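You operate a simulated robot arm through the tools that you are given. There is no shell and no other tool. Be economical: measure what you need, move in short steps, check, and stop when the job is done.

You run a simulated robot arm. Do the job below in one go: nothing can be reset, and whatever is moved stays where it is left.

## Task
Take the small inner ring and leave it on top of the cream holder. Take the blue tin on the top of the packing table and put it away on the shelf over the workbench. Open the left drawer of the gauge bench, put the dark ring from the top of the packing table in the inside of the left drawer of the gauge bench and shut the drawer again. Pull the tumbler cover open. The order is free. Set down upright: blue tin.
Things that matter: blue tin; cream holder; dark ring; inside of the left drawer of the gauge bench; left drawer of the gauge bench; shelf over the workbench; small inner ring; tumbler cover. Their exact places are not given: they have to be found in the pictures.

Only the result counts: the job must be done as asked and must still hold three seconds after the hand-in. Knocking over, shifting, dropping, spilling or breaking anything else fails it. Lids that push on must go on centred and level and be pressed home; caps that screw on are set level and turned clockwise until they are tight.

## Robot
A 6-joint arm with a two-finger gripper on a trunk, on a base that drives. Base frame: it is fixed to the floor where the robot stands at the start and does not move with it; the origin is under the middle of the robot, x ahead of it, y to its left, z up; the surface under the hand at the start is at about z = 0.85. Units: m, rad, N and s.
Its first joint turns from -2.897 to 2.897 rad. Places, roughly: blue tin [0.5, 1, 1]; cream holder (6x6x3 cm) [0.8, 0.3, 0.9]; dark ring (6x6x3 cm) [0.6, -0.1, 0.9]; inside of the left drawer of the gauge bench [2.6, -2.7, 0.7]; left drawer of the gauge bench [2.5, -2.7, 0.8]; shelf over the workbench (88x20 cm) [2.98, 2.68, 1.44]; small inner ring (3x3x2 cm) [0.7, -0.1, 0.9]; tumbler cover [2.7, 3, 0.9]. Payload 2.45 kg.
The TCP is the grasp point between the finger pads, 0.02 m short of the fingertips. In the tool frame z runs along the fingers and y along their closing line. The gripper opens to 0.14 m. The gripper's body begins 0.168 m behind the TCP.
Orientation is told as [roll, pitch, yaw] about the base's x, y, z axes, in that order, counted from this pose: with the fingers straight down and closing along the base's y, the tool's x points along the base's -x, its y along +y and its z along -z.

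## Interface
- The arm moves only by the tool move_arm. Its argument "steps" is a list that holds one entry, the list of rows, each a list of 7 numbers: the turn, a rotation vector about the tool's x, y, z in units of 6 degrees (1.0 is 6 degrees), then the shift along the tool's x, y, z in units of 20 mm (1.0 is 20 mm), then the gripper command, from -1 (fully open) to 1 (shut), values between in proportion. In form: [[[wx, wy, wz, x, y, z, jaw], ...]]. A call has 1 to 12 rows; each row shifts and turns the commanded pose from where the row before left it, along the tool's axes as they then stand. A call with a number of a shift or a turn outside -1 to 1 is refused whole. A row lasts 0.2 s, in which the tool goes at most 0.05 m and 0.15 rad; a call with a longer step from one row to the next is refused whole, and so is a gripper value outside its range. A pose out of reach is approached as far as the arm can. The call stops where the force on the tool passes 40 N (or 10 N more than at its start, if that is more) or the arm is blocked; 0.2 s more then pass. The fingers move at their own pace (about 0.045 m/s each) and stop on an object; they squeeze with about 32 N. The grip force told is the motor's: it shows also when the fingers shut on nothing. Time passes only in rows, and 0.2 s behind the last, so rows that do not move let the fingers close. It gives the time, the measured TCP pose, the force on the tool (base axes), the opening and the grip force at its end, in the units of the frame above (readings bear some noise), with the torque about the TCP (base axes, N m) and any sound that the robot's microphone picked up, and new pictures: "views" is both (left out), scene, wrist or none.
- Cameras (640 x 400 px; columns grow to the right, rows downward): "scene" is now at [-0.1021, 0.1985, 1.1715]; the picture's right is [0.25, -0.97, 0.00], its down [-0.04, -0.01, -1.00] and it looks along [0.97, 0.25, -0.04] (base axes); focal length 267 px, centre (320, 200). "wrist" rides on the gripper at [0.078, 0.011, -0.209] in the tool frame; the picture's right is [-0.14, 0.99, 0.00], its down [-0.92, -0.13, -0.37] and it looks along [-0.37, -0.05, 0.93] (tool axes); focal length 280 px, centre (320, 200).
- drive_base(legs): drives the robot by 1 to 6 legs, each [ahead, left, turn to the left] in m, m and rad, along the robot's own axes; the way and the turn of a leg run together, so that a leg with both is an arc; at most 1.5 m and 3.142 rad a leg. The arm and the cameras ride along, it lands a little off, and it stops where it bumps. It gives what a move gives, and a new picture of the scene camera.
- aim_head(pan, tilt): turns the head with the scene camera to pan (to the left, within 2.496 rad either way) and tilt (down, from -0.506 to 1.204), counted from straight ahead of the robot. It gives what a move gives, and a new picture of the scene camera.
- probe_pixels(camera, pixels): for up to 12 pixels [column, row] of the newest picture of that camera ("zoom" is the newest enlarged one), the place [x, y, z] in the base frame of the surface seen there, good to about 0.002 m. It takes no simulated time.
- zoom(camera, box): a new picture of the part [left, top, right, bottom] of that camera's present view, enlarged. It takes no simulated time.
- finish_job(): hands the job in; it is judged then, once.

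Keep the steps short. Do not move on a guess: measure, check each grasp and each placing, and mend mistakes. In all there are 110 turns and 260 pictures (those below and enlarged ones count). Leave the gripper open and the arm clear of the work at the hand-in unless told otherwise, and finish with a single line.

The tools are called after "Call:" as a command line: name --argument value ..., lists and objects as JSON in quotes. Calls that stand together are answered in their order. move_arm: Moves the arm, as the interface text tells. Its arguments: {"type":"object","properties":{"steps":{"type":"array","items":{"type":"array","items":{"type":"array","items":{"type":"number"}}}},"views":{"type":"string","enum":["both","scene","wrist","none"]}},"required":["steps"]} The other tools are called the same way: drive_base (legs) drives the base; aim_head (pan, tilt) turns the head that bears the scene camera; probe_pixels (camera, pixels) gives the place of the surface under pixels of a picture; zoom (camera, box) takes an enlarged picture of a part of a camera's view; finish_job () hands the job in.

At the start:

```text
clock: 0.0
tcp_pos: [0.5241, 0.4236, 1.164]
tool_rot: [0.001, -0.001, 0.0]
force: [-0.2, 1.1, -0.4]
ft_torque: [0.02, 0.01, -0.02]
opening: 0.1401
grip_force: 0.0
robot x, y, heading: [0.0009, -0.0019, -0.001]
head pan, tilt: [0.255, 0.037]
```

scene: 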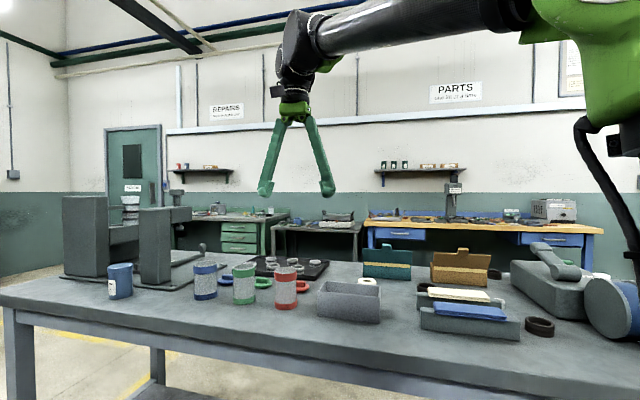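
wrist: 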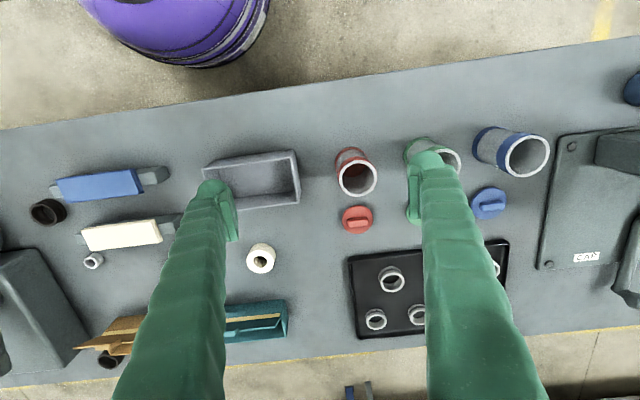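

The wrist view shows a dark ring (48,212), a small light ring (93,260) and a cream round holder (260,258). The scene view shows a blue tin (120,280). I'll probe these and zoom in.

Call:
probe_pixels --camera "wrist" --pixels '[[48, 204], [48, 212], [93, 254], [93, 261], [100, 258], [260, 244], [260, 258], [261, 270], [249, 258], [110, 358], [60, 235], [32, 212]]'

Call:
probe_pixels --camera "scene" --pixels '[[120, 266], [120, 285], [109, 282], [131, 282], [540, 321], [540, 332], [368, 281], [422, 287], [120, 297], [494, 273]]'

Call:
zoom --camera "wrist" --box '[0, 160, 320, 380]'

Call:
zoom --camera "scene" --box '[340, 230, 640, 380]'

```text
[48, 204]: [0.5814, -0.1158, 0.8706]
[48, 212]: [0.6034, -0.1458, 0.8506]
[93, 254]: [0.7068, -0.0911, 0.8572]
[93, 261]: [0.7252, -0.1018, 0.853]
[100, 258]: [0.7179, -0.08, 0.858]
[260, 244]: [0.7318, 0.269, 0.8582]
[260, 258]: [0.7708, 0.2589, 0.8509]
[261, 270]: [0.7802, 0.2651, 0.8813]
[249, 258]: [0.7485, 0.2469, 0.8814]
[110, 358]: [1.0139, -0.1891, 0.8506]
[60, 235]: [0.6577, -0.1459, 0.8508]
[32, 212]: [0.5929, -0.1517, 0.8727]
```

```text
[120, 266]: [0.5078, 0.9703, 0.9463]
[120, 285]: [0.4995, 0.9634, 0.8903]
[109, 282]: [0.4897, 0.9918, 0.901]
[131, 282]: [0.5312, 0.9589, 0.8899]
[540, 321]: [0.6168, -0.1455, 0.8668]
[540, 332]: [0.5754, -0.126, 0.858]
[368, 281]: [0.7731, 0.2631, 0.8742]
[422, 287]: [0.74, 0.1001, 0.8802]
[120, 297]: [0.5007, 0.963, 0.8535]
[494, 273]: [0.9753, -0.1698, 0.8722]
```

```text
1.82 times, centred on (160, 270) of wrist
```

zoom: 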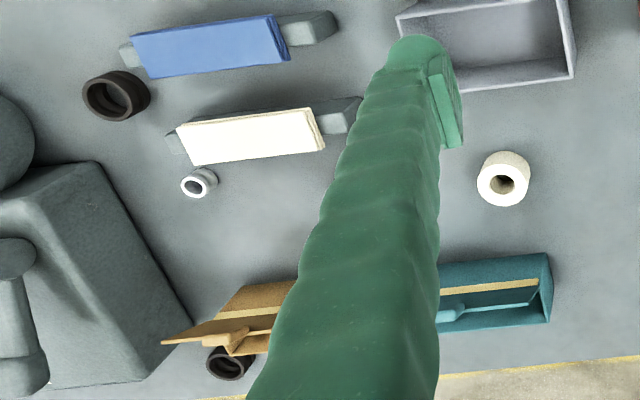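

```text
2.13 times, centred on (490, 305) of scene
```

zoom: 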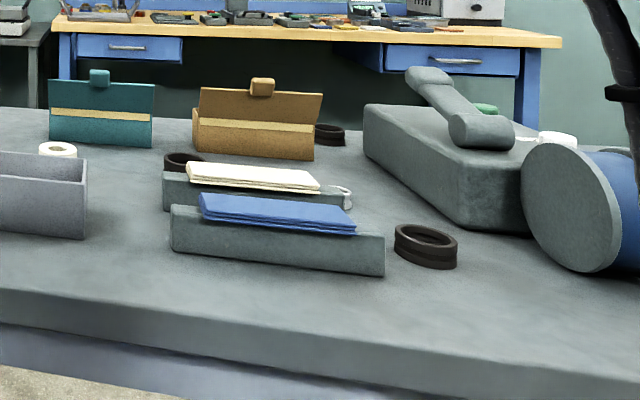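

Three dark rings are present, and the one near (0.59,-0.13) matches the given place. The small ring is at (0.715,-0.09) and the cream holder at (0.76,0.265). I'll drive sideways to the right to bring the hand over the small ring area.

Call:
drive_base --legs '[[0, -0.45, 0]]'

Call:
move_arm --steps '[[[0, 0, 0, -1, -0.5, 0.5, 0], [0, 0, 0, -1, -0.5, 0.5, 0], [0, 0, 0, -1, -0.5, 0.5, 0], [0, 0, 0, -1, -0.5, 0.5, 0], [0, 0, 0, -1, -0.5, 0.5, 0], [0, 0, 0, -1, 0, 0.5, 0]]]' --views "wrist"

```text
clock: 2.7
tcp_pos: [0.5229, -0.0284, 1.1629]
tool_rot: [0.0, 0.001, 0.002]
force: [-0.1, 0.5, 0.4]
ft_torque: [-0.01, 0.01, 0.02]
opening: 0.14
grip_force: 0.0
robot x, y, heading: [-0.0005, -0.4524, -0.005]
head pan, tilt: [0.255, 0.037]
```

scene: 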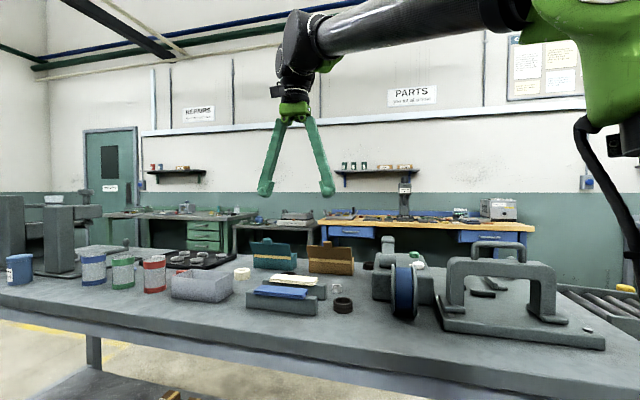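

```text
clock: 4.1
tcp_pos: [0.6439, -0.0776, 1.103]
tool_rot: [0.0, -0.001, 0.001]
force: [-0.2, -0.3, 0.3]
ft_torque: [0.03, -0.04, -0.02]
opening: 0.0699
grip_force: 0.1
robot x, y, heading: [-0.0001, -0.4531, 0.003]
head pan, tilt: [0.255, 0.037]
```

wrist: 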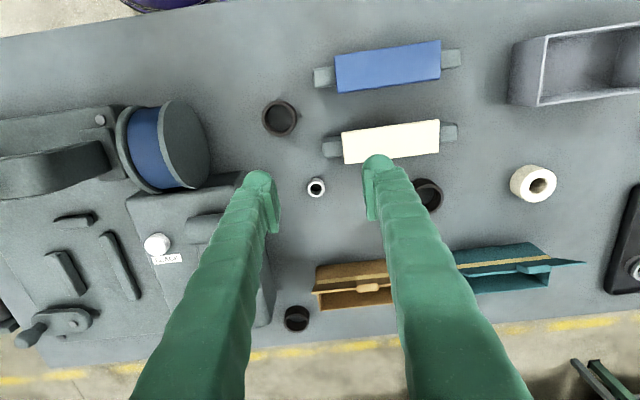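

The small ring is at (317,187) in the wrist view. I'll zoom and probe it.

Call:
zoom --camera "wrist" --box '[260, 80, 360, 220]'

Call:
probe_pixels --camera "wrist" --pixels '[[309, 187], [324, 187], [316, 180], [316, 195], [316, 187], [267, 116], [293, 116], [279, 103], [279, 133], [326, 150], [340, 162]]'

```text
2.86 times, centred on (310, 150) of wrist
```

zoom: 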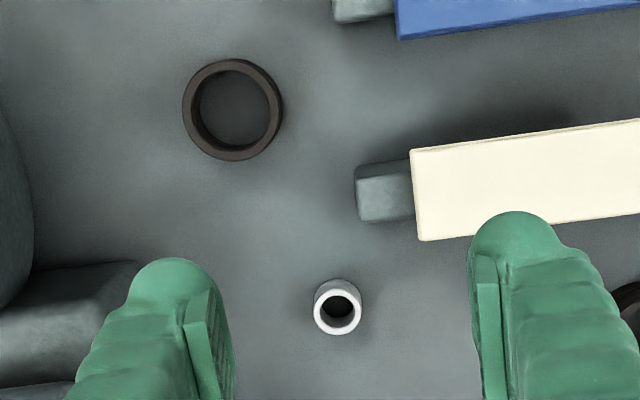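

```text
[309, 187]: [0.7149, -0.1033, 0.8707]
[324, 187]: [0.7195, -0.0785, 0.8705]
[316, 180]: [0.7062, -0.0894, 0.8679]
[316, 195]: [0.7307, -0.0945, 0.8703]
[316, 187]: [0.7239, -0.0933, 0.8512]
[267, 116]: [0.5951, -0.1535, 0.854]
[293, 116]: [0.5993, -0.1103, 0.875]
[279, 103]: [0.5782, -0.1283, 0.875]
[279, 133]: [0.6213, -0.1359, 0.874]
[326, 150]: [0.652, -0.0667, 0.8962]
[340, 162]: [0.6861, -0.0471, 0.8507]
```

The ring centre is about (0.718,-0.091), outer diameter about 26 mm, top at 0.871, and the table is at 0.8505. I'll move above it and down to z≈0.93.

Call:
move_arm --steps '[[[0, 0, 0, -1, -0.7, 0.5, 0], [0, 0, 0, -1, 0, 1, 0], [0, 0, 0, -1, 0, 1, 0], [0, 0, 0, -0.7, 0, 1, 0], [0, 0, 0, 0, 0, 1, 0], [0, 0, 0, 0, 0, 1, 0], [0, 0, 0, 0, 0, 1, 0], [0, 0, 0, 0, 0, 1, 0], [0, 0, 0, 0, 0, 1, 0], [0, 0, 0, 0, 0, 0, 0]]]' --views "wrist"

```text
clock: 6.3
tcp_pos: [0.7184, -0.0921, 0.9331]
tool_rot: [-0.001, 0.001, 0.001]
force: [0.8, 0.1, 0.0]
ft_torque: [0.01, 0.04, 0.0]
opening: 0.0696
grip_force: 0.1
robot x, y, heading: [0.0031, -0.4523, 0.002]
head pan, tilt: [0.255, 0.037]
```

wrist: 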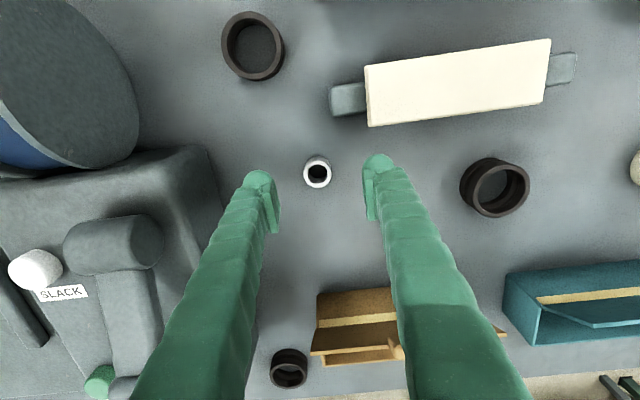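

Call:
probe_pixels --camera "wrist" --pixels '[[306, 174], [329, 174], [317, 163], [317, 185], [470, 180]]'

Call:
move_arm --steps '[[[0, 0, 0, 0, 0, 1, 0], [0, 0, 0, 0, 0, 1, 0], [0, 0, 0, 0, 0, 0.5, 0], [0, 0, 0, 0, 0, 0.45, 0], [0, 0, 0, 0, 0, 0, 0.3]]]' --views "wrist"

```text
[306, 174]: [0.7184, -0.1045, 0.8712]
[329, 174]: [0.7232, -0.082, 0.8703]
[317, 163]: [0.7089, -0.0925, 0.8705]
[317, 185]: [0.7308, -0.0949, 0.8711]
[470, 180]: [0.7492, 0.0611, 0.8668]
```

```text
clock: 7.5
tcp_pos: [0.7185, -0.0911, 0.875]
tool_rot: [0.0, 0.001, 0.002]
force: [-0.1, -0.2, 0.4]
ft_torque: [0.04, 0.0, 0.0]
opening: 0.049
grip_force: 0.0
robot x, y, heading: [-0.0016, -0.4546, -0.001]
head pan, tilt: [0.255, 0.037]
```

wrist: 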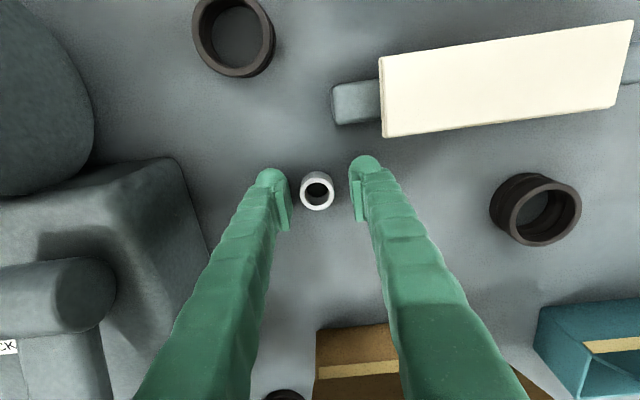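

The ring lies between the fingers, so I'll close on it and lift.

Call:
move_arm --steps '[[[0, 0, 0, -0.1, -0.1, 0.1, 0.5], [0, 0, 0, 0, 0, 0, 1], [0, 0, 0, 0, 0, 0, 1], [0, 0, 0, 0, 0, 0, 1], [0, 0, 0, 0, 0, 0, 1], [0, 0, 0, 0, 0, -0.5, 1], [0, 0, 0, 0, 0, -1, 1], [0, 0, 0, 0, 0, -1, 1], [0, 0, 0, 0, 0, -1, 1], [0, 0, 0, 0, 0, -1, 1]]]' --views "wrist"

```text
clock: 9.7
tcp_pos: [0.7187, -0.0938, 0.9653]
tool_rot: [-0.001, -0.001, 0.002]
force: [-0.5, 0.1, -0.6]
ft_torque: [-0.03, -0.03, 0.0]
opening: 0.0001
grip_force: 29.1
robot x, y, heading: [-0.0025, -0.4522, 0.003]
head pan, tilt: [0.255, 0.037]
```

wrist: 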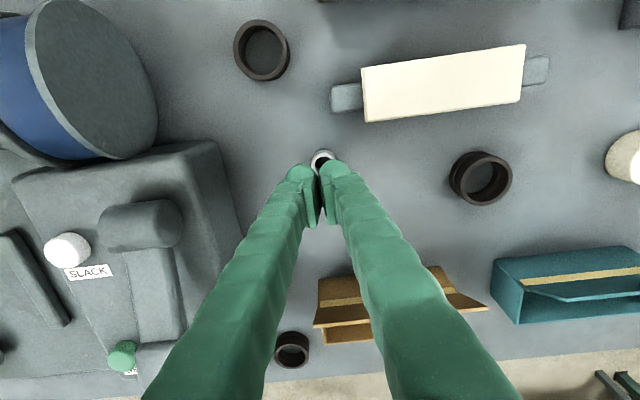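

The fingers shut on nothing and the ring is still on the table. I'll probe where it is now.

Call:
zoom --camera "wrist" --box '[270, 130, 370, 200]'

Call:
probe_pixels --camera "wrist" --pixels '[[313, 160], [333, 158], [323, 151], [322, 161], [300, 178], [340, 178], [295, 200], [340, 165]]'

```text
5.71 times, centred on (320, 165) of wrist
```

zoom: 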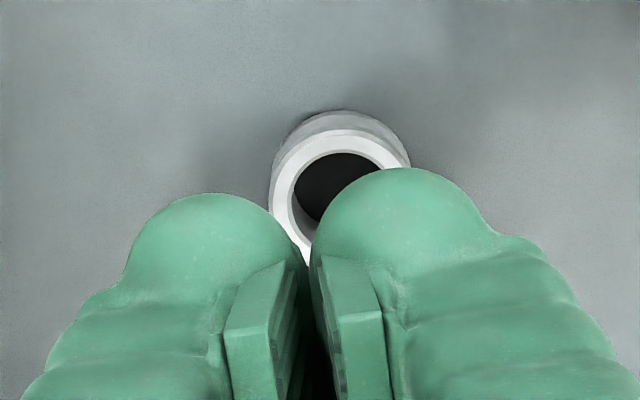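

```text
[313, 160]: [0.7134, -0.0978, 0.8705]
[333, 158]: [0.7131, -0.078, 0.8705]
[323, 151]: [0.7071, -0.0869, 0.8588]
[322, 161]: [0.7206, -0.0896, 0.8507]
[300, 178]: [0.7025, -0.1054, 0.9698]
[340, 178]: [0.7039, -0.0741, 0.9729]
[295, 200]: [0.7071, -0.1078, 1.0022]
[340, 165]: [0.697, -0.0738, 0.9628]
```

The ring probably slipped because I only caught it with the rounded tips. I'll open, descend, look again, and grip lower.

Call:
move_arm --steps '[[[0, 0, 0, 0, 0, 0, 0.25], [0, 0, 0, 0, 0.3, 0, 0.25], [0, 0, 0, 0, 0, 1, 0.25], [0, 0, 0, 0, 0, 1, 0.25], [0, 0, 0, 0, 0, 1, 0.25], [0, 0, 0, 0, 0, 0.5, 0.25], [0, 0, 0, 0, 0, 0, 0.25]]]' --views "none"

Call:
zoom --camera "wrist" --box '[240, 130, 400, 250]'

```text
clock: 11.3
tcp_pos: [0.7198, -0.0876, 0.8932]
tool_rot: [-0.001, 0.0, 0.002]
force: [0.9, -0.1, 0.4]
ft_torque: [0.0, -0.02, 0.0]
opening: 0.0527
grip_force: 0.0
robot x, y, heading: [-0.0001, -0.4552, 0.004]
head pan, tilt: [0.255, 0.037]
```

```text
3.33 times, centred on (320, 190) of wrist
```

zoom: 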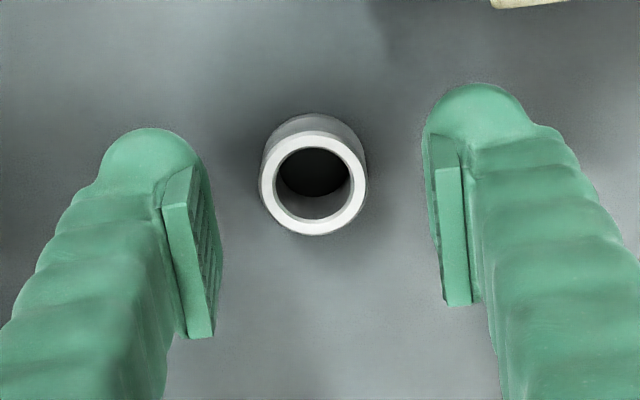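

Call:
probe_pixels --camera "zoom" --pixels '[[266, 180], [360, 180], [312, 138], [312, 228], [185, 170], [178, 205], [200, 330], [192, 260], [445, 165], [457, 300], [148, 140], [475, 95]]'

```text
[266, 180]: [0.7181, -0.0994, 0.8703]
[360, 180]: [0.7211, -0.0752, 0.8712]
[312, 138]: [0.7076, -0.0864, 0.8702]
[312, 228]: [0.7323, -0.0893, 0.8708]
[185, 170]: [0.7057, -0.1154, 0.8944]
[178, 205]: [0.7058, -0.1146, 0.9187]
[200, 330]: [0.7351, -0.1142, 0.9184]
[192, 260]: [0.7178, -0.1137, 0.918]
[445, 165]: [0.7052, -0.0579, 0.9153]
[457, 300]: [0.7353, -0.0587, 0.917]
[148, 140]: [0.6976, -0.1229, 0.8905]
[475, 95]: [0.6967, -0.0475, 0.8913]
```

Centred: the ring is at (0.720,-0.0873) and the pads straddle it. I'll go down to z≈0.8715 and close, without lifting yet.

Call:
move_arm --steps '[[[0, 0, 0, 0, 0, 0.6, 0.25], [0, 0, 0, 0, 0, 0.47, 0.25], [0, 0, 0, 0, 0, 0, 0.25], [0, 0, 0, 0, 0, 0, 0.5], [0, 0, 0, 0, 0, 0, 0.8], [0, 0, 0, 0, 0, 0, 1], [0, 0, 0, 0, 0, 0, 1], [0, 0, 0, 0, 0, 0, 1]]]' --views "wrist"

```text
clock: 13.1
tcp_pos: [0.7194, -0.0883, 0.8709]
tool_rot: [0.0, -0.001, 0.002]
force: [0.9, 0.9, -0.3]
ft_torque: [0.03, 0.03, -0.06]
opening: 0.0275
grip_force: 32.2
robot x, y, heading: [0.0005, -0.4542, 0.005]
head pan, tilt: [0.255, 0.037]
```

wrist: 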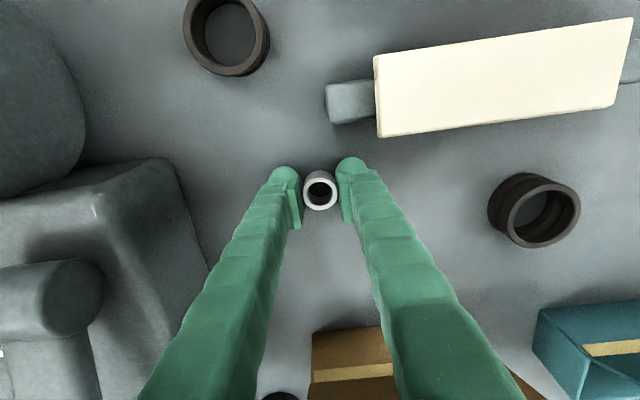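

Gripped at opening 0.0275. I'll lift slowly.

Call:
move_arm --steps '[[[0, 0, 0, 0, 0, -0.25, 1], [0, 0, 0, 0, 0, -0.25, 1], [0, 0, 0, 0, 0, -0.5, 1], [0, 0, 0, 0, 0, -0.5, 1], [0, 0, 0, 0, 0, -1, 1], [0, 0, 0, 0, 0, -1, 1], [0, 0, 0, 0, 0, -1, 1]]]' --views "wrist"

```text
clock: 14.7
tcp_pos: [0.7209, -0.086, 0.961]
tool_rot: [0.0, 0.001, 0.001]
force: [0.3, -0.9, -0.4]
ft_torque: [-0.05, -0.02, 0.0]
opening: 0.0274
grip_force: 32.0
robot x, y, heading: [0.0015, -0.4559, -0.0]
head pan, tilt: [0.255, 0.037]
```

wrist: 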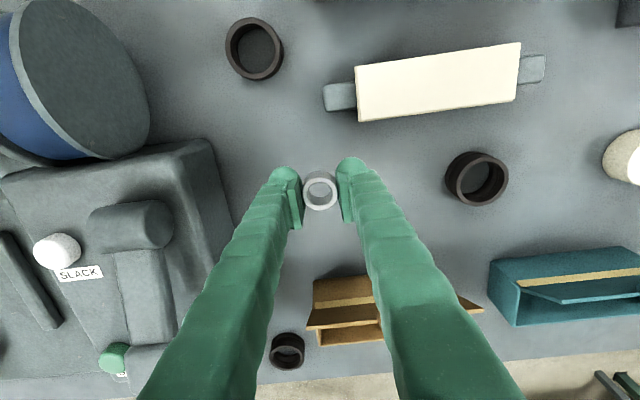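

Held. I'll raise and go left towards the holder at y≈0.265.

Call:
move_arm --steps '[[[0, 0, 0, 0, 0, -1, 1], [0, 0, 0, 0, 1, -1, 1], [0, 0, 0, 0, 1, -1, 1], [0, 0, 0, 0, 1, 0, 1], [0, 0, 0, 0, 1, 0, 1], [0, 0, 0, 0, 1, 0, 1], [0, 0, 0, 0, 1, 0, 1], [0, 0, 0, 0, 1, 0, 1], [0, 0, 0, 0, 1, 0, 1], [0, 0, 0, 0, 1, 0, 1], [0, 0, 0, 0, 1, 0, 1], [0, 0, 0, 0, 1, 0, 1]]]' --views "none"

Call:
move_arm --steps '[[[0, 0, 0, -0.5, 1, 0, 1], [0, 0, 0, -0.5, 1, 0, 1], [0, 0, 0, 0, 1, 0, 1], [0, 0, 0, 0, 1, 0, 1], [0, 0, 0, 0, 0, 0, 1]]]' --views "wrist"

```text
clock: 17.3
tcp_pos: [0.7188, 0.1325, 1.0198]
tool_rot: [0.001, -0.001, 0.001]
force: [-0.4, 0.0, -0.1]
ft_torque: [0.08, 0.0, -0.01]
opening: 0.0272
grip_force: 32.0
robot x, y, heading: [0.0009, -0.4505, 0.004]
head pan, tilt: [0.255, 0.037]
```

```text
clock: 18.5
tcp_pos: [0.739, 0.2127, 1.0213]
tool_rot: [0.0, -0.001, 0.002]
force: [0.1, -0.7, -0.6]
ft_torque: [0.01, 0.03, -0.02]
opening: 0.0275
grip_force: 32.7
robot x, y, heading: [-0.0003, -0.454, -0.001]
head pan, tilt: [0.255, 0.037]
```

wrist: 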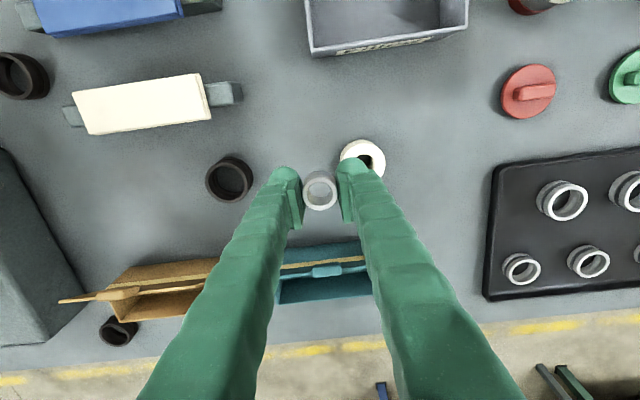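

Call:
zoom --camera "wrist" --box '[300, 110, 420, 230]'

Call:
probe_pixels --camera "wrist" --pixels '[[341, 154], [384, 158], [363, 141], [380, 175], [372, 160], [356, 152], [363, 147]]'

```text
3.33 times, centred on (360, 170) of wrist
```

zoom: 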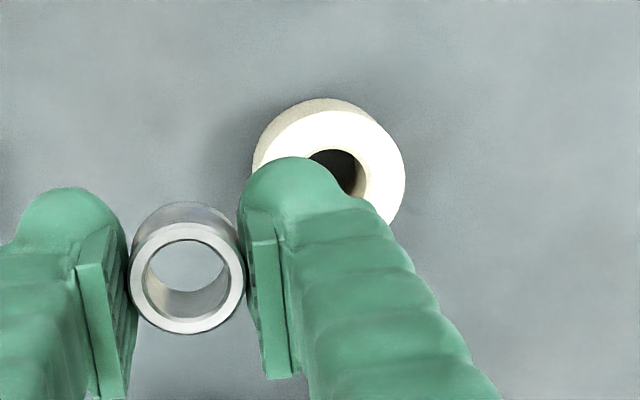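

```text
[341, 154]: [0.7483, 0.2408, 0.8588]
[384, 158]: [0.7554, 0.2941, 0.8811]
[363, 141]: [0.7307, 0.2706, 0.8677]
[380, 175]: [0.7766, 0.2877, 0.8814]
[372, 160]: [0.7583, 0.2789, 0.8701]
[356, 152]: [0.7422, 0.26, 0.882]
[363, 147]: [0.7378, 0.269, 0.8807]
```

Call:
probe_pixels --camera "zoom" --pixels '[[402, 180], [388, 140], [395, 210], [340, 114], [300, 125], [270, 148], [385, 218], [367, 180], [335, 148], [315, 152], [360, 165], [262, 162]]'

```text
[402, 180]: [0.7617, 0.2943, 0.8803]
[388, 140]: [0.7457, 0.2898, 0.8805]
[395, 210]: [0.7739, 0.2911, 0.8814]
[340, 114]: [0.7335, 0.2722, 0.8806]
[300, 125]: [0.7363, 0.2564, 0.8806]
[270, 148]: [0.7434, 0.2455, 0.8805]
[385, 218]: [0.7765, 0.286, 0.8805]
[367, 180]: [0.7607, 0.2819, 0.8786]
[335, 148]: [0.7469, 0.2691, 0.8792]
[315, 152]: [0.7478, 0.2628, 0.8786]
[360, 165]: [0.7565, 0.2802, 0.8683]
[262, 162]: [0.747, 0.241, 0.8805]
```

The hole may be close to the ring's size. I'll shift aside to measure the holder's hole unobstructed.

Call:
move_arm --steps '[[[0, 0, 0, 0, -1, 0, 1], [0, 0, 0, 0, -1, 0, 1], [0, 0, 0, 0, -0.5, 0, 1], [0, 0, 0, 0, 0, 0, 1]]]' --views "none"

Call:
zoom --camera "wrist" --box '[300, 110, 460, 210]'

```text
clock: 19.5
tcp_pos: [0.7392, 0.163, 1.021]
tool_rot: [-0.001, -0.001, 0.002]
force: [0.1, -1.0, -1.0]
ft_torque: [0.01, -0.02, -0.01]
opening: 0.0274
grip_force: 31.8
robot x, y, heading: [-0.002, -0.4526, 0.002]
head pan, tilt: [0.255, 0.037]
```

```text
4.00 times, centred on (380, 160) of wrist
```

zoom: 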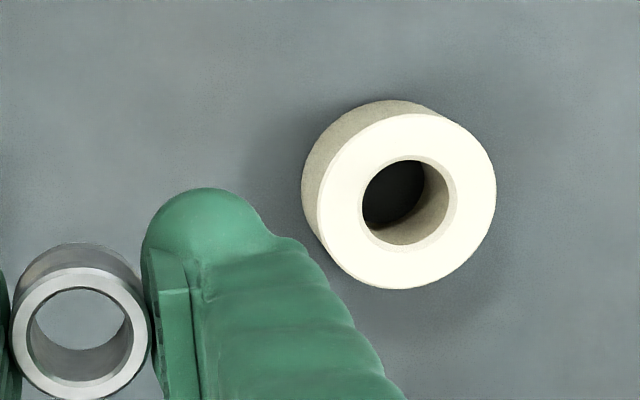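

Call:
probe_pixels --camera "zoom" --pixels '[[319, 200], [494, 190], [410, 116], [405, 286], [365, 205], [455, 195], [412, 162], [408, 240], [361, 205], [400, 190], [345, 130], [470, 260]]'

Call:
probe_pixels --camera "wrist" --pixels '[[305, 190], [337, 190], [320, 177], [320, 209]]'

```text
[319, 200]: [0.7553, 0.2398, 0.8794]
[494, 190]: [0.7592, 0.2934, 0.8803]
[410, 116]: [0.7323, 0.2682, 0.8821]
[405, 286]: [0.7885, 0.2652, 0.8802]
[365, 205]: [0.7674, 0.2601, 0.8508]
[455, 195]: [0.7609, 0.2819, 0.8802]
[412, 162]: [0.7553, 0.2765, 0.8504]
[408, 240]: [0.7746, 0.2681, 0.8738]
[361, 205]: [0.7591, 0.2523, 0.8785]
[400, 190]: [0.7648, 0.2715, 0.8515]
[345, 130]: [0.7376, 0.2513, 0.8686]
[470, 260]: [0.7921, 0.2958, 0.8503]
```

```text
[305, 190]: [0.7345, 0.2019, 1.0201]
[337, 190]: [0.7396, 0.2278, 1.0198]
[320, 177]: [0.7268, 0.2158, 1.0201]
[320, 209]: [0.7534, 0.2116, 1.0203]
```

Ring OD is about 27 mm and the hole about 27–30 mm, so a centred placing could drop through. I'll set the ring on the rim about 12 mm off-centre, fully inside the footprint: target (0.7485, 0.2668), TCP z 0.901.

Call:
move_arm --steps '[[[0, 0, 0, -0.465, 0.9, 0, 1], [0, 0, 0, 0, 0.9, 0, 1], [0, 0, 0, 0, 0.9, 0.5, 1], [0, 0, 0, 0, 0.9, 0.8, 1], [0, 0, 0, 0, 0.9, 0.8, 1], [0, 0, 0, 0, 0.69, 0.8, 1], [0, 0, 0, 0, 0, 0.8, 1], [0, 0, 0, 0, 0, 0.6, 1], [0, 0, 0, 0, 0, 0.5, 1], [0, 0, 0, 0, 0, 0, 1]]]' --views "wrist"

```text
clock: 21.7
tcp_pos: [0.7486, 0.2684, 0.9256]
tool_rot: [0.0, -0.001, 0.003]
force: [0.2, -0.6, -0.9]
ft_torque: [-0.01, -0.01, -0.04]
opening: 0.0274
grip_force: 31.3
robot x, y, heading: [0.0005, -0.4478, 0.009]
head pan, tilt: [0.255, 0.037]
```

wrist: 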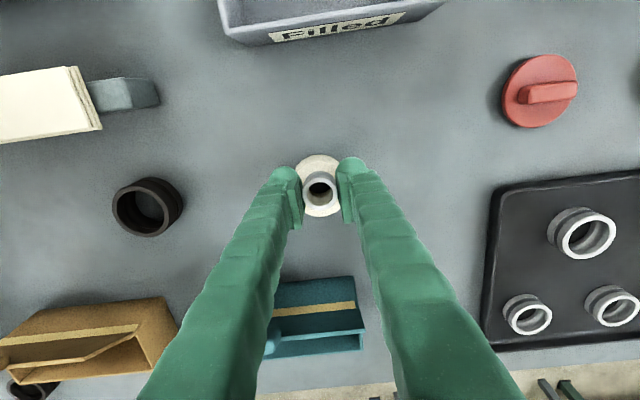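

Call:
move_arm --steps '[[[0, 0, 0, 0, -0.06, 0.5, 1], [0, 0, 0, 0, 0, 0.3, 1], [0, 0, 0, 0, 0, 0.2, 1], [0, 0, 0, 0, 0, 0.15, 1], [0, 0, 0, 0, 0, 0.05, 1], [0, 0, 0, 0, 0, 0, 1]]]' --views "none"

Call:
zoom --camera "wrist" --box '[260, 130, 380, 230]'

```text
clock: 23.1
tcp_pos: [0.7474, 0.266, 0.9014]
tool_rot: [0.001, 0.0, 0.002]
force: [-0.6, 0.3, 1.3]
ft_torque: [0.0, 0.02, 0.0]
opening: 0.0275
grip_force: 31.4
robot x, y, heading: [-0.0006, -0.4535, 0.0]
head pan, tilt: [0.255, 0.037]
```

```text
4.00 times, centred on (320, 180) of wrist
```

zoom: 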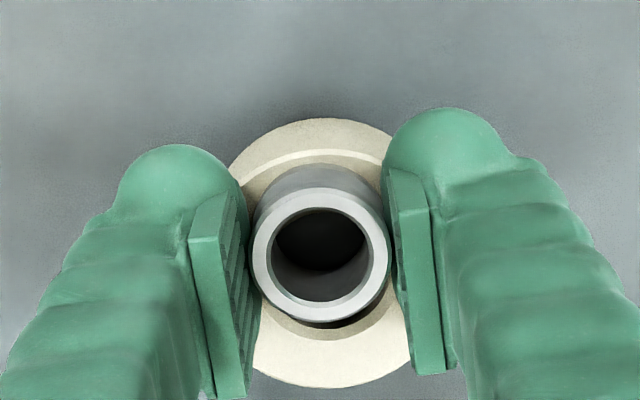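

The ring is just over the rim. I'll lower 1 mm more and release.

Call:
move_arm --steps '[[[0, 0, 0, 0, 0, 0.05, 1], [0, 0, 0, 0, 0, 0, 1], [0, 0, 0, 0, 0, 0, 0.5], [0, 0, 0, 0, 0, 0, 0.3], [0, 0, 0, 0, 0, 0, 0.2]]]' --views "none"

Call:
zoom --camera "wrist" --box '[260, 130, 380, 230]'

```text
clock: 24.3
tcp_pos: [0.7482, 0.2657, 0.8999]
tool_rot: [0.0, 0.0, 0.002]
force: [0.3, -0.1, -0.3]
ft_torque: [-0.03, -0.02, -0.03]
opening: 0.056
grip_force: 0.0
robot x, y, heading: [-0.0018, -0.4501, 0.004]
head pan, tilt: [0.255, 0.037]
```

```text
4.00 times, centred on (320, 180) of wrist
```

zoom: 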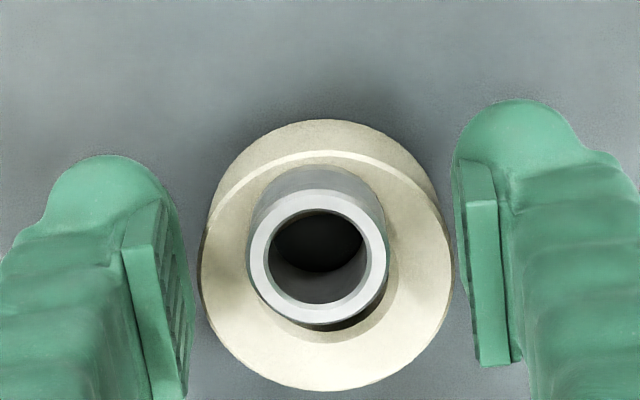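

Call:
probe_pixels --camera "zoom" --pixels '[[250, 250], [385, 250], [318, 200], [318, 315], [210, 260], [450, 290], [320, 155], [320, 385]]'

Call:
move_arm --steps '[[[0, 0, 0, 0, 0, 0, 0], [0, 0, 0, 0, 0, -1, 0], [0, 0, 0, 0, 0, -1, 0], [0, 0, 0, 0, 0, -1, 0], [0, 0, 0, 0, 0, -1, -0.2], [0, 0, 0, 0, 0, -1, -0.3], [0, 0, 0, 0, 0, -1, -0.3]]]' --views "wrist"

```text
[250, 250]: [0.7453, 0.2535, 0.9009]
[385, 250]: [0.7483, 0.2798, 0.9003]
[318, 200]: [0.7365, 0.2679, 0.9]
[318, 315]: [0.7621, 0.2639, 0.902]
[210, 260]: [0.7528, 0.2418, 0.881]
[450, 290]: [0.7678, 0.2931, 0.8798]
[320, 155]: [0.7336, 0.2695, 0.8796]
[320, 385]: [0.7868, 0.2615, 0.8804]
```

```text
clock: 25.9
tcp_pos: [0.7485, 0.2636, 1.0199]
tool_rot: [-0.001, 0.0, 0.002]
force: [0.0, 0.4, 0.2]
ft_torque: [0.03, -0.01, 0.01]
opening: 0.0909
grip_force: 0.1
robot x, y, heading: [-0.0, -0.4518, 0.003]
head pan, tilt: [0.255, 0.037]
```

wrist: 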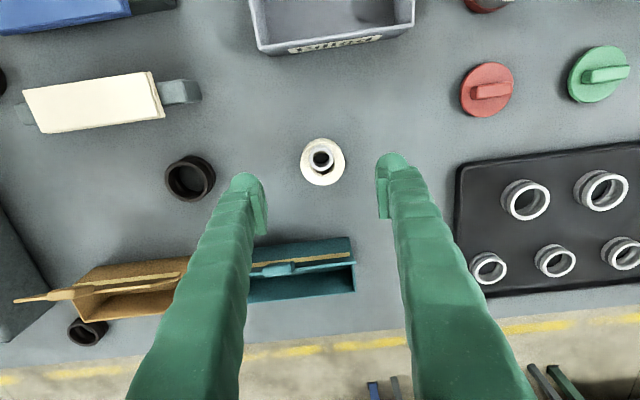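

The ring rests level on the holder (its rim is at 0.900–0.902 all round). Next is the dark ring at (0.60,-0.132), so I'll check how tall the nearby spool is.

Call:
probe_pixels --camera "scene" --pixels '[[405, 268], [395, 290], [413, 290], [405, 312], [343, 300], [343, 310], [320, 297], [372, 285]]'

Call:
move_arm --steps '[[[0, 0, 0, 0.65, -1, 0, 0], [0, 0, 0, 0.65, -1, 0, 0], [0, 0, 0, 0.65, -1, 0, 0], [0, 0, 0, 0.65, -1, 0, 0], [0, 0, 0, 0.65, -1, 0, 0], [0, 0, 0, 0.65, -1, 0, 0], [0, 0, 0, 0.65, -1, 0, 0], [0, 0, 0, 0.65, -1, 0, 0], [0, 0, 0, 0.65, -1, 0, 0], [0, 0, 0, 0.65, -1, 0, 0], [0, 0, 0, 0.65, -1, 0, 0], [0, 0, 0, 0.27, -1, 0, 0]]]' --views "none"

Call:
move_arm --steps '[[[0, 0, 0, 0, -1, 0, 0], [0, 0, 0, 0, -1, 0, 0], [0, 0, 0, 0, -1, 0, 0], [0, 0, 0, 0, -1, 0, 0], [0, 0, 0, 0, -1, 0, 0], [0, 0, 0, 0, -1, 0, 0], [0, 0, 0, 0, -1, 0, 0], [0, 0, 0, 0, -0.8, 0, 0], [0, 0, 0, 0, 0, 0, 0]]]' --views "wrist"

```text
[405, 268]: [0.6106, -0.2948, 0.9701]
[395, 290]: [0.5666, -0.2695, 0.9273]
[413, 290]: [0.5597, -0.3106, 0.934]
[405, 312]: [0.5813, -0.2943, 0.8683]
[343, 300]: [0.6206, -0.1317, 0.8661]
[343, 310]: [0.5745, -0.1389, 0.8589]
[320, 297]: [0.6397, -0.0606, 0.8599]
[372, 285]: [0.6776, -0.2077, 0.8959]
```

```text
clock: 28.5
tcp_pos: [0.5991, 0.0248, 1.0204]
tool_rot: [0.001, 0.0, 0.001]
force: [-0.6, 0.1, -0.6]
ft_torque: [-0.03, 0.03, 0.01]
opening: 0.0702
grip_force: 0.0
robot x, y, heading: [0.0006, -0.4497, 0.001]
head pan, tilt: [0.255, 0.037]
```

```text
clock: 30.5
tcp_pos: [0.6013, -0.132, 1.0196]
tool_rot: [-0.001, 0.0, 0.002]
force: [0.3, 0.6, 0.1]
ft_torque: [-0.02, 0.03, -0.02]
opening: 0.07
grip_force: 0.1
robot x, y, heading: [0.0022, -0.4528, 0.001]
head pan, tilt: [0.255, 0.037]
```

wrist: 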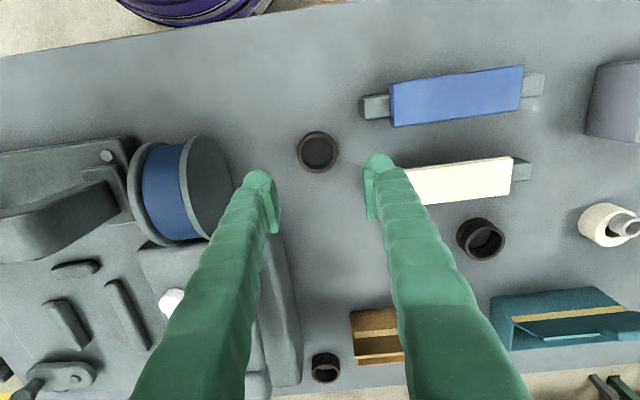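

Call:
probe_pixels --camera "wrist" --pixels '[[298, 153], [338, 151], [317, 132], [318, 172], [317, 150], [362, 107], [407, 175], [393, 165]]'

Call:
move_arm --steps '[[[0, 0, 0, 0, 0, 1, 0], [0, 0, 0, 0, 0, 1, 0], [0, 0, 0, 0, 0, 1, 0], [0, 0, 0, 0, 0, 1, 0], [0, 0, 0, 0, 0, 1, 0], [0, 0, 0, 0, 0, 0, 0]]]' --views "none"

Call:
zoom --camera "wrist" --box '[220, 100, 420, 240]'

```text
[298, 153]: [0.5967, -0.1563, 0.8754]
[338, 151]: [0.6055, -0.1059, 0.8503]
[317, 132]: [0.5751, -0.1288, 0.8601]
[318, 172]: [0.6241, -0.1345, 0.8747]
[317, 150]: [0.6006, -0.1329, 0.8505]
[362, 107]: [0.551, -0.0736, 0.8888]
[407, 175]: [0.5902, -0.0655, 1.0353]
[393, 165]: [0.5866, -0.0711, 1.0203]
```

```text
clock: 31.9
tcp_pos: [0.6011, -0.1323, 0.9215]
tool_rot: [0.0, 0.0, 0.004]
force: [0.3, -0.7, 0.1]
ft_torque: [0.01, 0.04, -0.01]
opening: 0.0699
grip_force: 0.1
robot x, y, heading: [0.0013, -0.4539, 0.003]
head pan, tilt: [0.255, 0.037]
```

```text
2.86 times, centred on (320, 170) of wrist
```

zoom: 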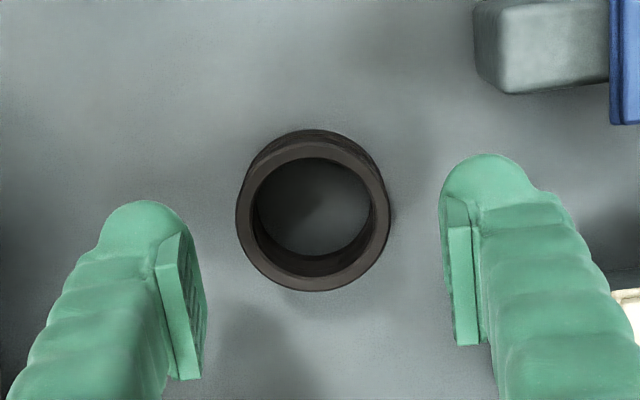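

Centred on the dark ring. I'll descend to 0.873 and close.

Call:
move_arm --steps '[[[0, 0, 0, 0, 0, 1, 0], [0, 0, 0, 0, 0, 0.8, 0], [0, 0, 0, 0, 0, 0.62, 0], [0, 0, 0, 0, 0, 0, 0.3], [0, 0, 0, 0, 0, 0, 1], [0, 0, 0, 0, 0, 0, 1], [0, 0, 0, 0, 0, 0, 1], [0, 0, 0, 0, 0, -0.3, 1], [0, 0, 0, 0, 0, -0.5, 1], [0, 0, 0, 0, 0, -1, 1], [0, 0, 0, 0, 0, -1, 1]]]' --views "wrist"

```text
clock: 34.3
tcp_pos: [0.6002, -0.1305, 0.9271]
tool_rot: [0.0, -0.001, 0.002]
force: [-0.8, 0.8, -1.7]
ft_torque: [-0.02, 0.01, -0.01]
opening: 0.0506
grip_force: 31.6
robot x, y, heading: [0.0005, -0.4531, 0.001]
head pan, tilt: [0.255, 0.037]
```

wrist: 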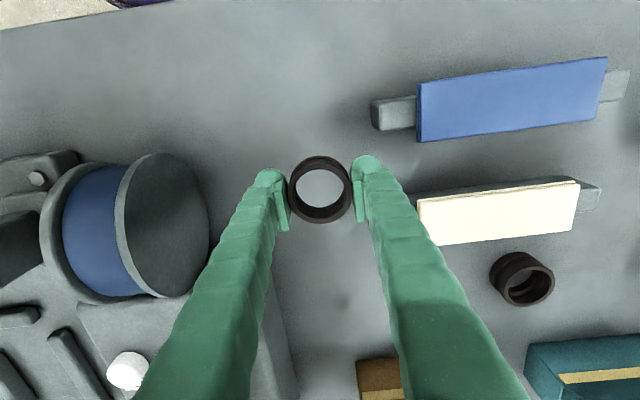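

Held (opening 0.0506). I'll raise the arm, then look toward the gauge bench to the right.

Call:
move_arm --steps '[[[0, 0, 0, 1, 0, -1, 1], [0, 0, 0, 1, 0, -1, 1], [0, 0, 0, 1, 0, -1, 1], [0, 0, 0, 0.5, 0, -1, 1], [0, 0, 0, 0, 0, -1, 1], [0, 0, 0, 0, 0, -1, 1], [0, 0, 0, 0, 0, -1, 1], [0, 0, 0, 0, 0, -1, 1], [0, 0, 0, 0, 0, -1, 1], [0, 0, 0, 0, 0, -1, 1], [0, 0, 0, 0, 0, -1, 1]]]' --views "none"

Call:
aim_head --pan -0.8 --tilt 0.25

```text
clock: 36.7
tcp_pos: [0.5304, -0.133, 1.1484]
tool_rot: [0.0, 0.0, 0.001]
force: [0.1, 0.0, -1.8]
ft_torque: [-0.01, 0.01, 0.03]
opening: 0.0507
grip_force: 32.1
robot x, y, heading: [0.0022, -0.4543, 0.002]
head pan, tilt: [0.255, 0.037]
```

```text
clock: 38.0
tcp_pos: [0.5322, -0.1329, 1.1471]
tool_rot: [-0.001, 0.001, 0.001]
force: [-0.2, -0.2, -0.9]
ft_torque: [-0.02, -0.03, -0.02]
opening: 0.0503
grip_force: 31.6
robot x, y, heading: [0.0057, -0.4523, -0.001]
head pan, tilt: [-0.799, 0.25]
```

scene: 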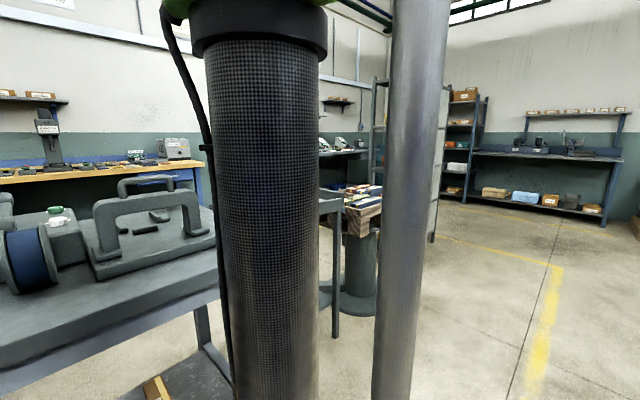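

Call:
probe_pixels --camera "scene" --pixels '[[410, 200], [395, 350], [270, 250], [345, 150], [360, 215], [360, 290], [335, 300], [215, 310], [200, 280], [560, 270], [480, 300], [540, 150]]'

Call:
aim_head --pan -1.5 --tilt 0.35

```text
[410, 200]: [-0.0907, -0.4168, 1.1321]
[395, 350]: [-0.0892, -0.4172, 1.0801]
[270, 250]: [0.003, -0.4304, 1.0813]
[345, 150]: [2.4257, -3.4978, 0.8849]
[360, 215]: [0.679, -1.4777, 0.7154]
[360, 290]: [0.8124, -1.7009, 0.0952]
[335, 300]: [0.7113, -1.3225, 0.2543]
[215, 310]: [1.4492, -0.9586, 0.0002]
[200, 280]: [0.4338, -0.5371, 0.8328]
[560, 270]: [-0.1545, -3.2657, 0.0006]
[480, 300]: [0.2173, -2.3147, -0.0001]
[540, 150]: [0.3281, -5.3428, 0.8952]
```

```text
clock: 39.1
tcp_pos: [0.5312, -0.132, 1.1488]
tool_rot: [0.0, 0.0, 0.002]
force: [0.7, 0.3, -1.0]
ft_torque: [-0.01, 0.02, 0.0]
opening: 0.0508
grip_force: 31.9
robot x, y, heading: [0.0032, -0.4522, -0.002]
head pan, tilt: [-1.499, 0.351]
```

scene: 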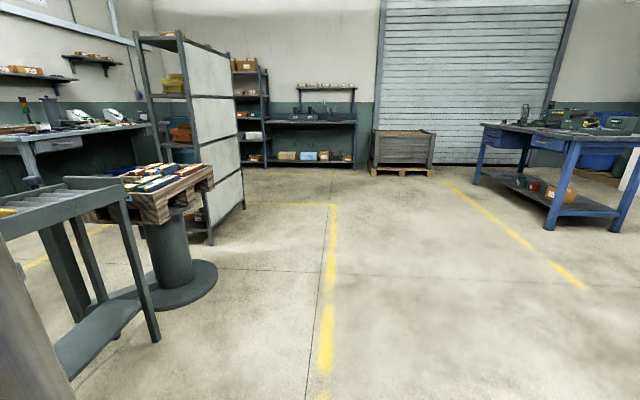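

Call:
probe_pixels --camera "scene" --pixels '[[210, 242], [243, 205], [60, 143], [30, 150], [215, 270], [155, 335], [160, 150], [195, 175], [120, 128], [30, 260], [75, 240], [262, 170]]'

Call:
zoom --camera "scene" --box '[0, 50, 260, 250]'

```text
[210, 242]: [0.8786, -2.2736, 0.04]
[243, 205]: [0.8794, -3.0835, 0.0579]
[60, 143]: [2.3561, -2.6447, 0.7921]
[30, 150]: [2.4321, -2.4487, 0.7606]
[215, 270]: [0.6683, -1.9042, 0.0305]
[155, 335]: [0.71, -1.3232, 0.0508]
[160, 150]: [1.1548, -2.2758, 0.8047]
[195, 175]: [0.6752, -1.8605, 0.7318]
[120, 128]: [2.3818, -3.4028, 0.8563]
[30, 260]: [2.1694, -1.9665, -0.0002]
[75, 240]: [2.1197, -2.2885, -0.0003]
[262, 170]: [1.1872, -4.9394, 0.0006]
```

```text
2.00 times, centred on (130, 150) of scene
```

zoom: 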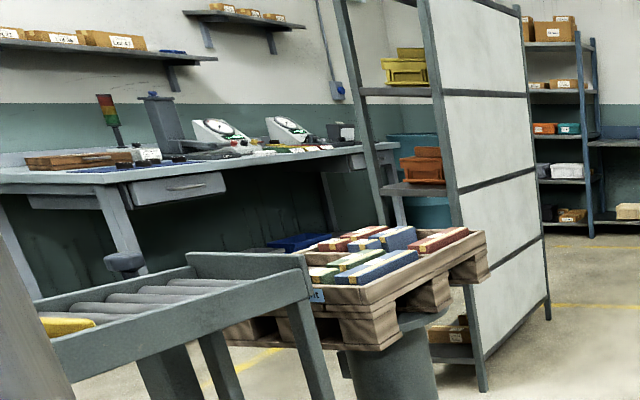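

The gauge bench's left drawer front is at about (2.36,-2.64,0.79). The conveyor, pallet stand and shelf unit (x 0.88–1.15, y −2.27…−3.08) lie between. I'll retract the arm, drive right along x≈0 past the shelf unit, then look.

Call:
move_arm --steps '[[[0, 0, 0, 0.7, -1, 0, 1], [0, 0, 0, 0.7, -1, 0, 1], [0, 0, 0, 0.7, -1, 0, 1], [0, 0, 0, 0.7, -1, 0, 1], [0, 0, 0, 0.7, -1, 0, 1], [0, 0, 0, 0.7, -1, 0, 1], [0, 0, 0, 0, -1, 0, 1], [0, 0, 0, 0, -1, 0, 1], [0, 0, 0, 0, -1, 0, 1]]]' --views "none"

Call:
drive_base --legs '[[0, -1.5, 0], [0, -1.5, 0], [0, -0.3, 0]]'

Call:
aim_head --pan 0.3 --tilt 0.25

```text
clock: 41.1
tcp_pos: [0.4479, -0.3117, 1.1481]
tool_rot: [0.0, -0.001, 0.002]
force: [0.1, 0.7, -1.6]
ft_torque: [-0.02, 0.0, 0.0]
opening: 0.0506
grip_force: 32.2
robot x, y, heading: [-0.0024, -0.4512, -0.005]
head pan, tilt: [-1.499, 0.351]
```

```text
clock: 57.2
tcp_pos: [0.4299, -3.6039, 1.1485]
tool_rot: [0.001, 0.0, 0.0]
force: [-0.7, -0.1, -1.1]
ft_torque: [0.04, 0.0, 0.01]
opening: 0.0505
grip_force: 31.8
robot x, y, heading: [-0.0158, -3.7436, -0.0]
head pan, tilt: [-1.499, 0.351]
```

scene: 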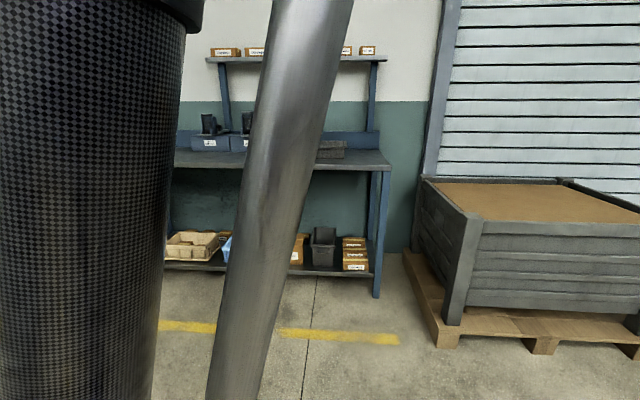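

```text
clock: 59.0
tcp_pos: [0.4301, -3.6046, 1.148]
tool_rot: [0.001, 0.0, 0.0]
force: [-0.3, -1.0, -1.4]
ft_torque: [-0.02, -0.01, 0.03]
opening: 0.0505
grip_force: 31.8
robot x, y, heading: [-0.0132, -3.7428, -0.0]
head pan, tilt: [0.3, 0.25]
```

scene: 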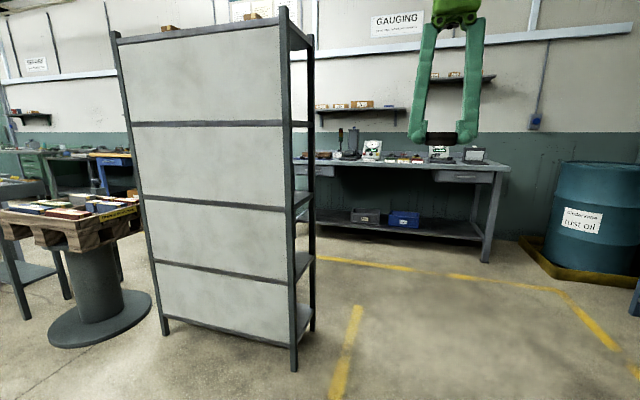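

The way ahead is clear. I'll check the shelf unit's back corner before moving.

Call:
probe_pixels --camera "scene" --pixels '[[313, 325], [294, 368], [330, 170], [325, 175], [480, 178], [390, 165], [485, 258], [345, 245]]'

Call:
drive_base --legs '[[1.5, 0, 0], [0.2, 0, 0], [0, 0.6, 0]]'

```text
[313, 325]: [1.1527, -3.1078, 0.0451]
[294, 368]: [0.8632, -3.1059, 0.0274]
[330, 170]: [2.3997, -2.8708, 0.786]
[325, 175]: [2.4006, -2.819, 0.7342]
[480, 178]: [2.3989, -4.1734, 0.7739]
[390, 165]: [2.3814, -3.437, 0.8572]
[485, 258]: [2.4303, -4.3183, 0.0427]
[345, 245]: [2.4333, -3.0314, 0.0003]
```

```text
clock: 70.6
tcp_pos: [2.1488, -3.0164, 1.1482]
tool_rot: [0.001, 0.002, -0.016]
force: [0.4, 0.7, -1.4]
ft_torque: [0.03, -0.02, 0.02]
opening: 0.0505
grip_force: 32.2
robot x, y, heading: [1.7001, -3.1513, -0.017]
head pan, tilt: [0.3, 0.25]
```

scene: 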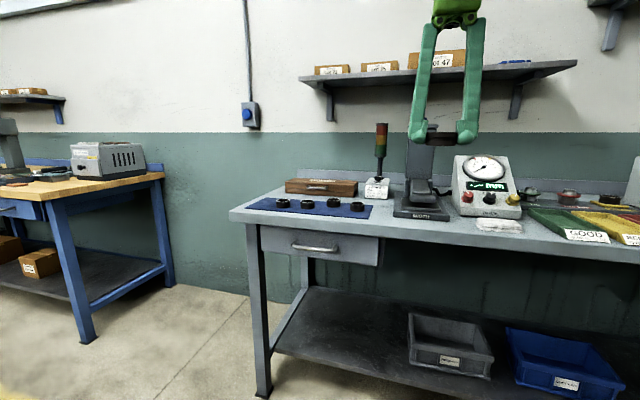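

I see the bench, with the drawer handle at (315,247). I need a free spot to park the ring while opening the drawer, so I'll probe around.

Call:
zoom --camera "scene" --box '[220, 160, 480, 290]'

Call:
probe_pixels --camera "scene" --pixels '[[293, 246], [315, 248], [338, 249], [262, 240], [378, 250], [320, 232], [320, 262], [385, 222], [371, 212], [395, 215], [448, 218], [440, 232]]'

```text
2.46 times, centred on (350, 225) of scene
```

zoom: 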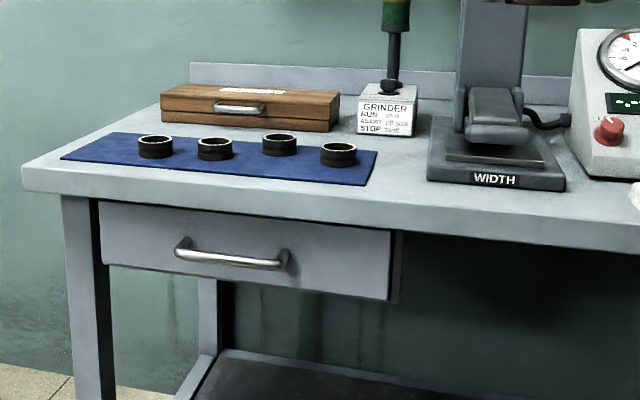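

```text
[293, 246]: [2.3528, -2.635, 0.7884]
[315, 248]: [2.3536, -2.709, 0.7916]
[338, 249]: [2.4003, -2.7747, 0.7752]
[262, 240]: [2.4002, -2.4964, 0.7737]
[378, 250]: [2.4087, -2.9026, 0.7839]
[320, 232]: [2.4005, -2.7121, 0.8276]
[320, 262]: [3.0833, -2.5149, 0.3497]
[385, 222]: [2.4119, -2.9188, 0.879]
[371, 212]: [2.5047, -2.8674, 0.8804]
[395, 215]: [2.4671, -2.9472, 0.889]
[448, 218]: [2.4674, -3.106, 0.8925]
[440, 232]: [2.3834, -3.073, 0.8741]
```

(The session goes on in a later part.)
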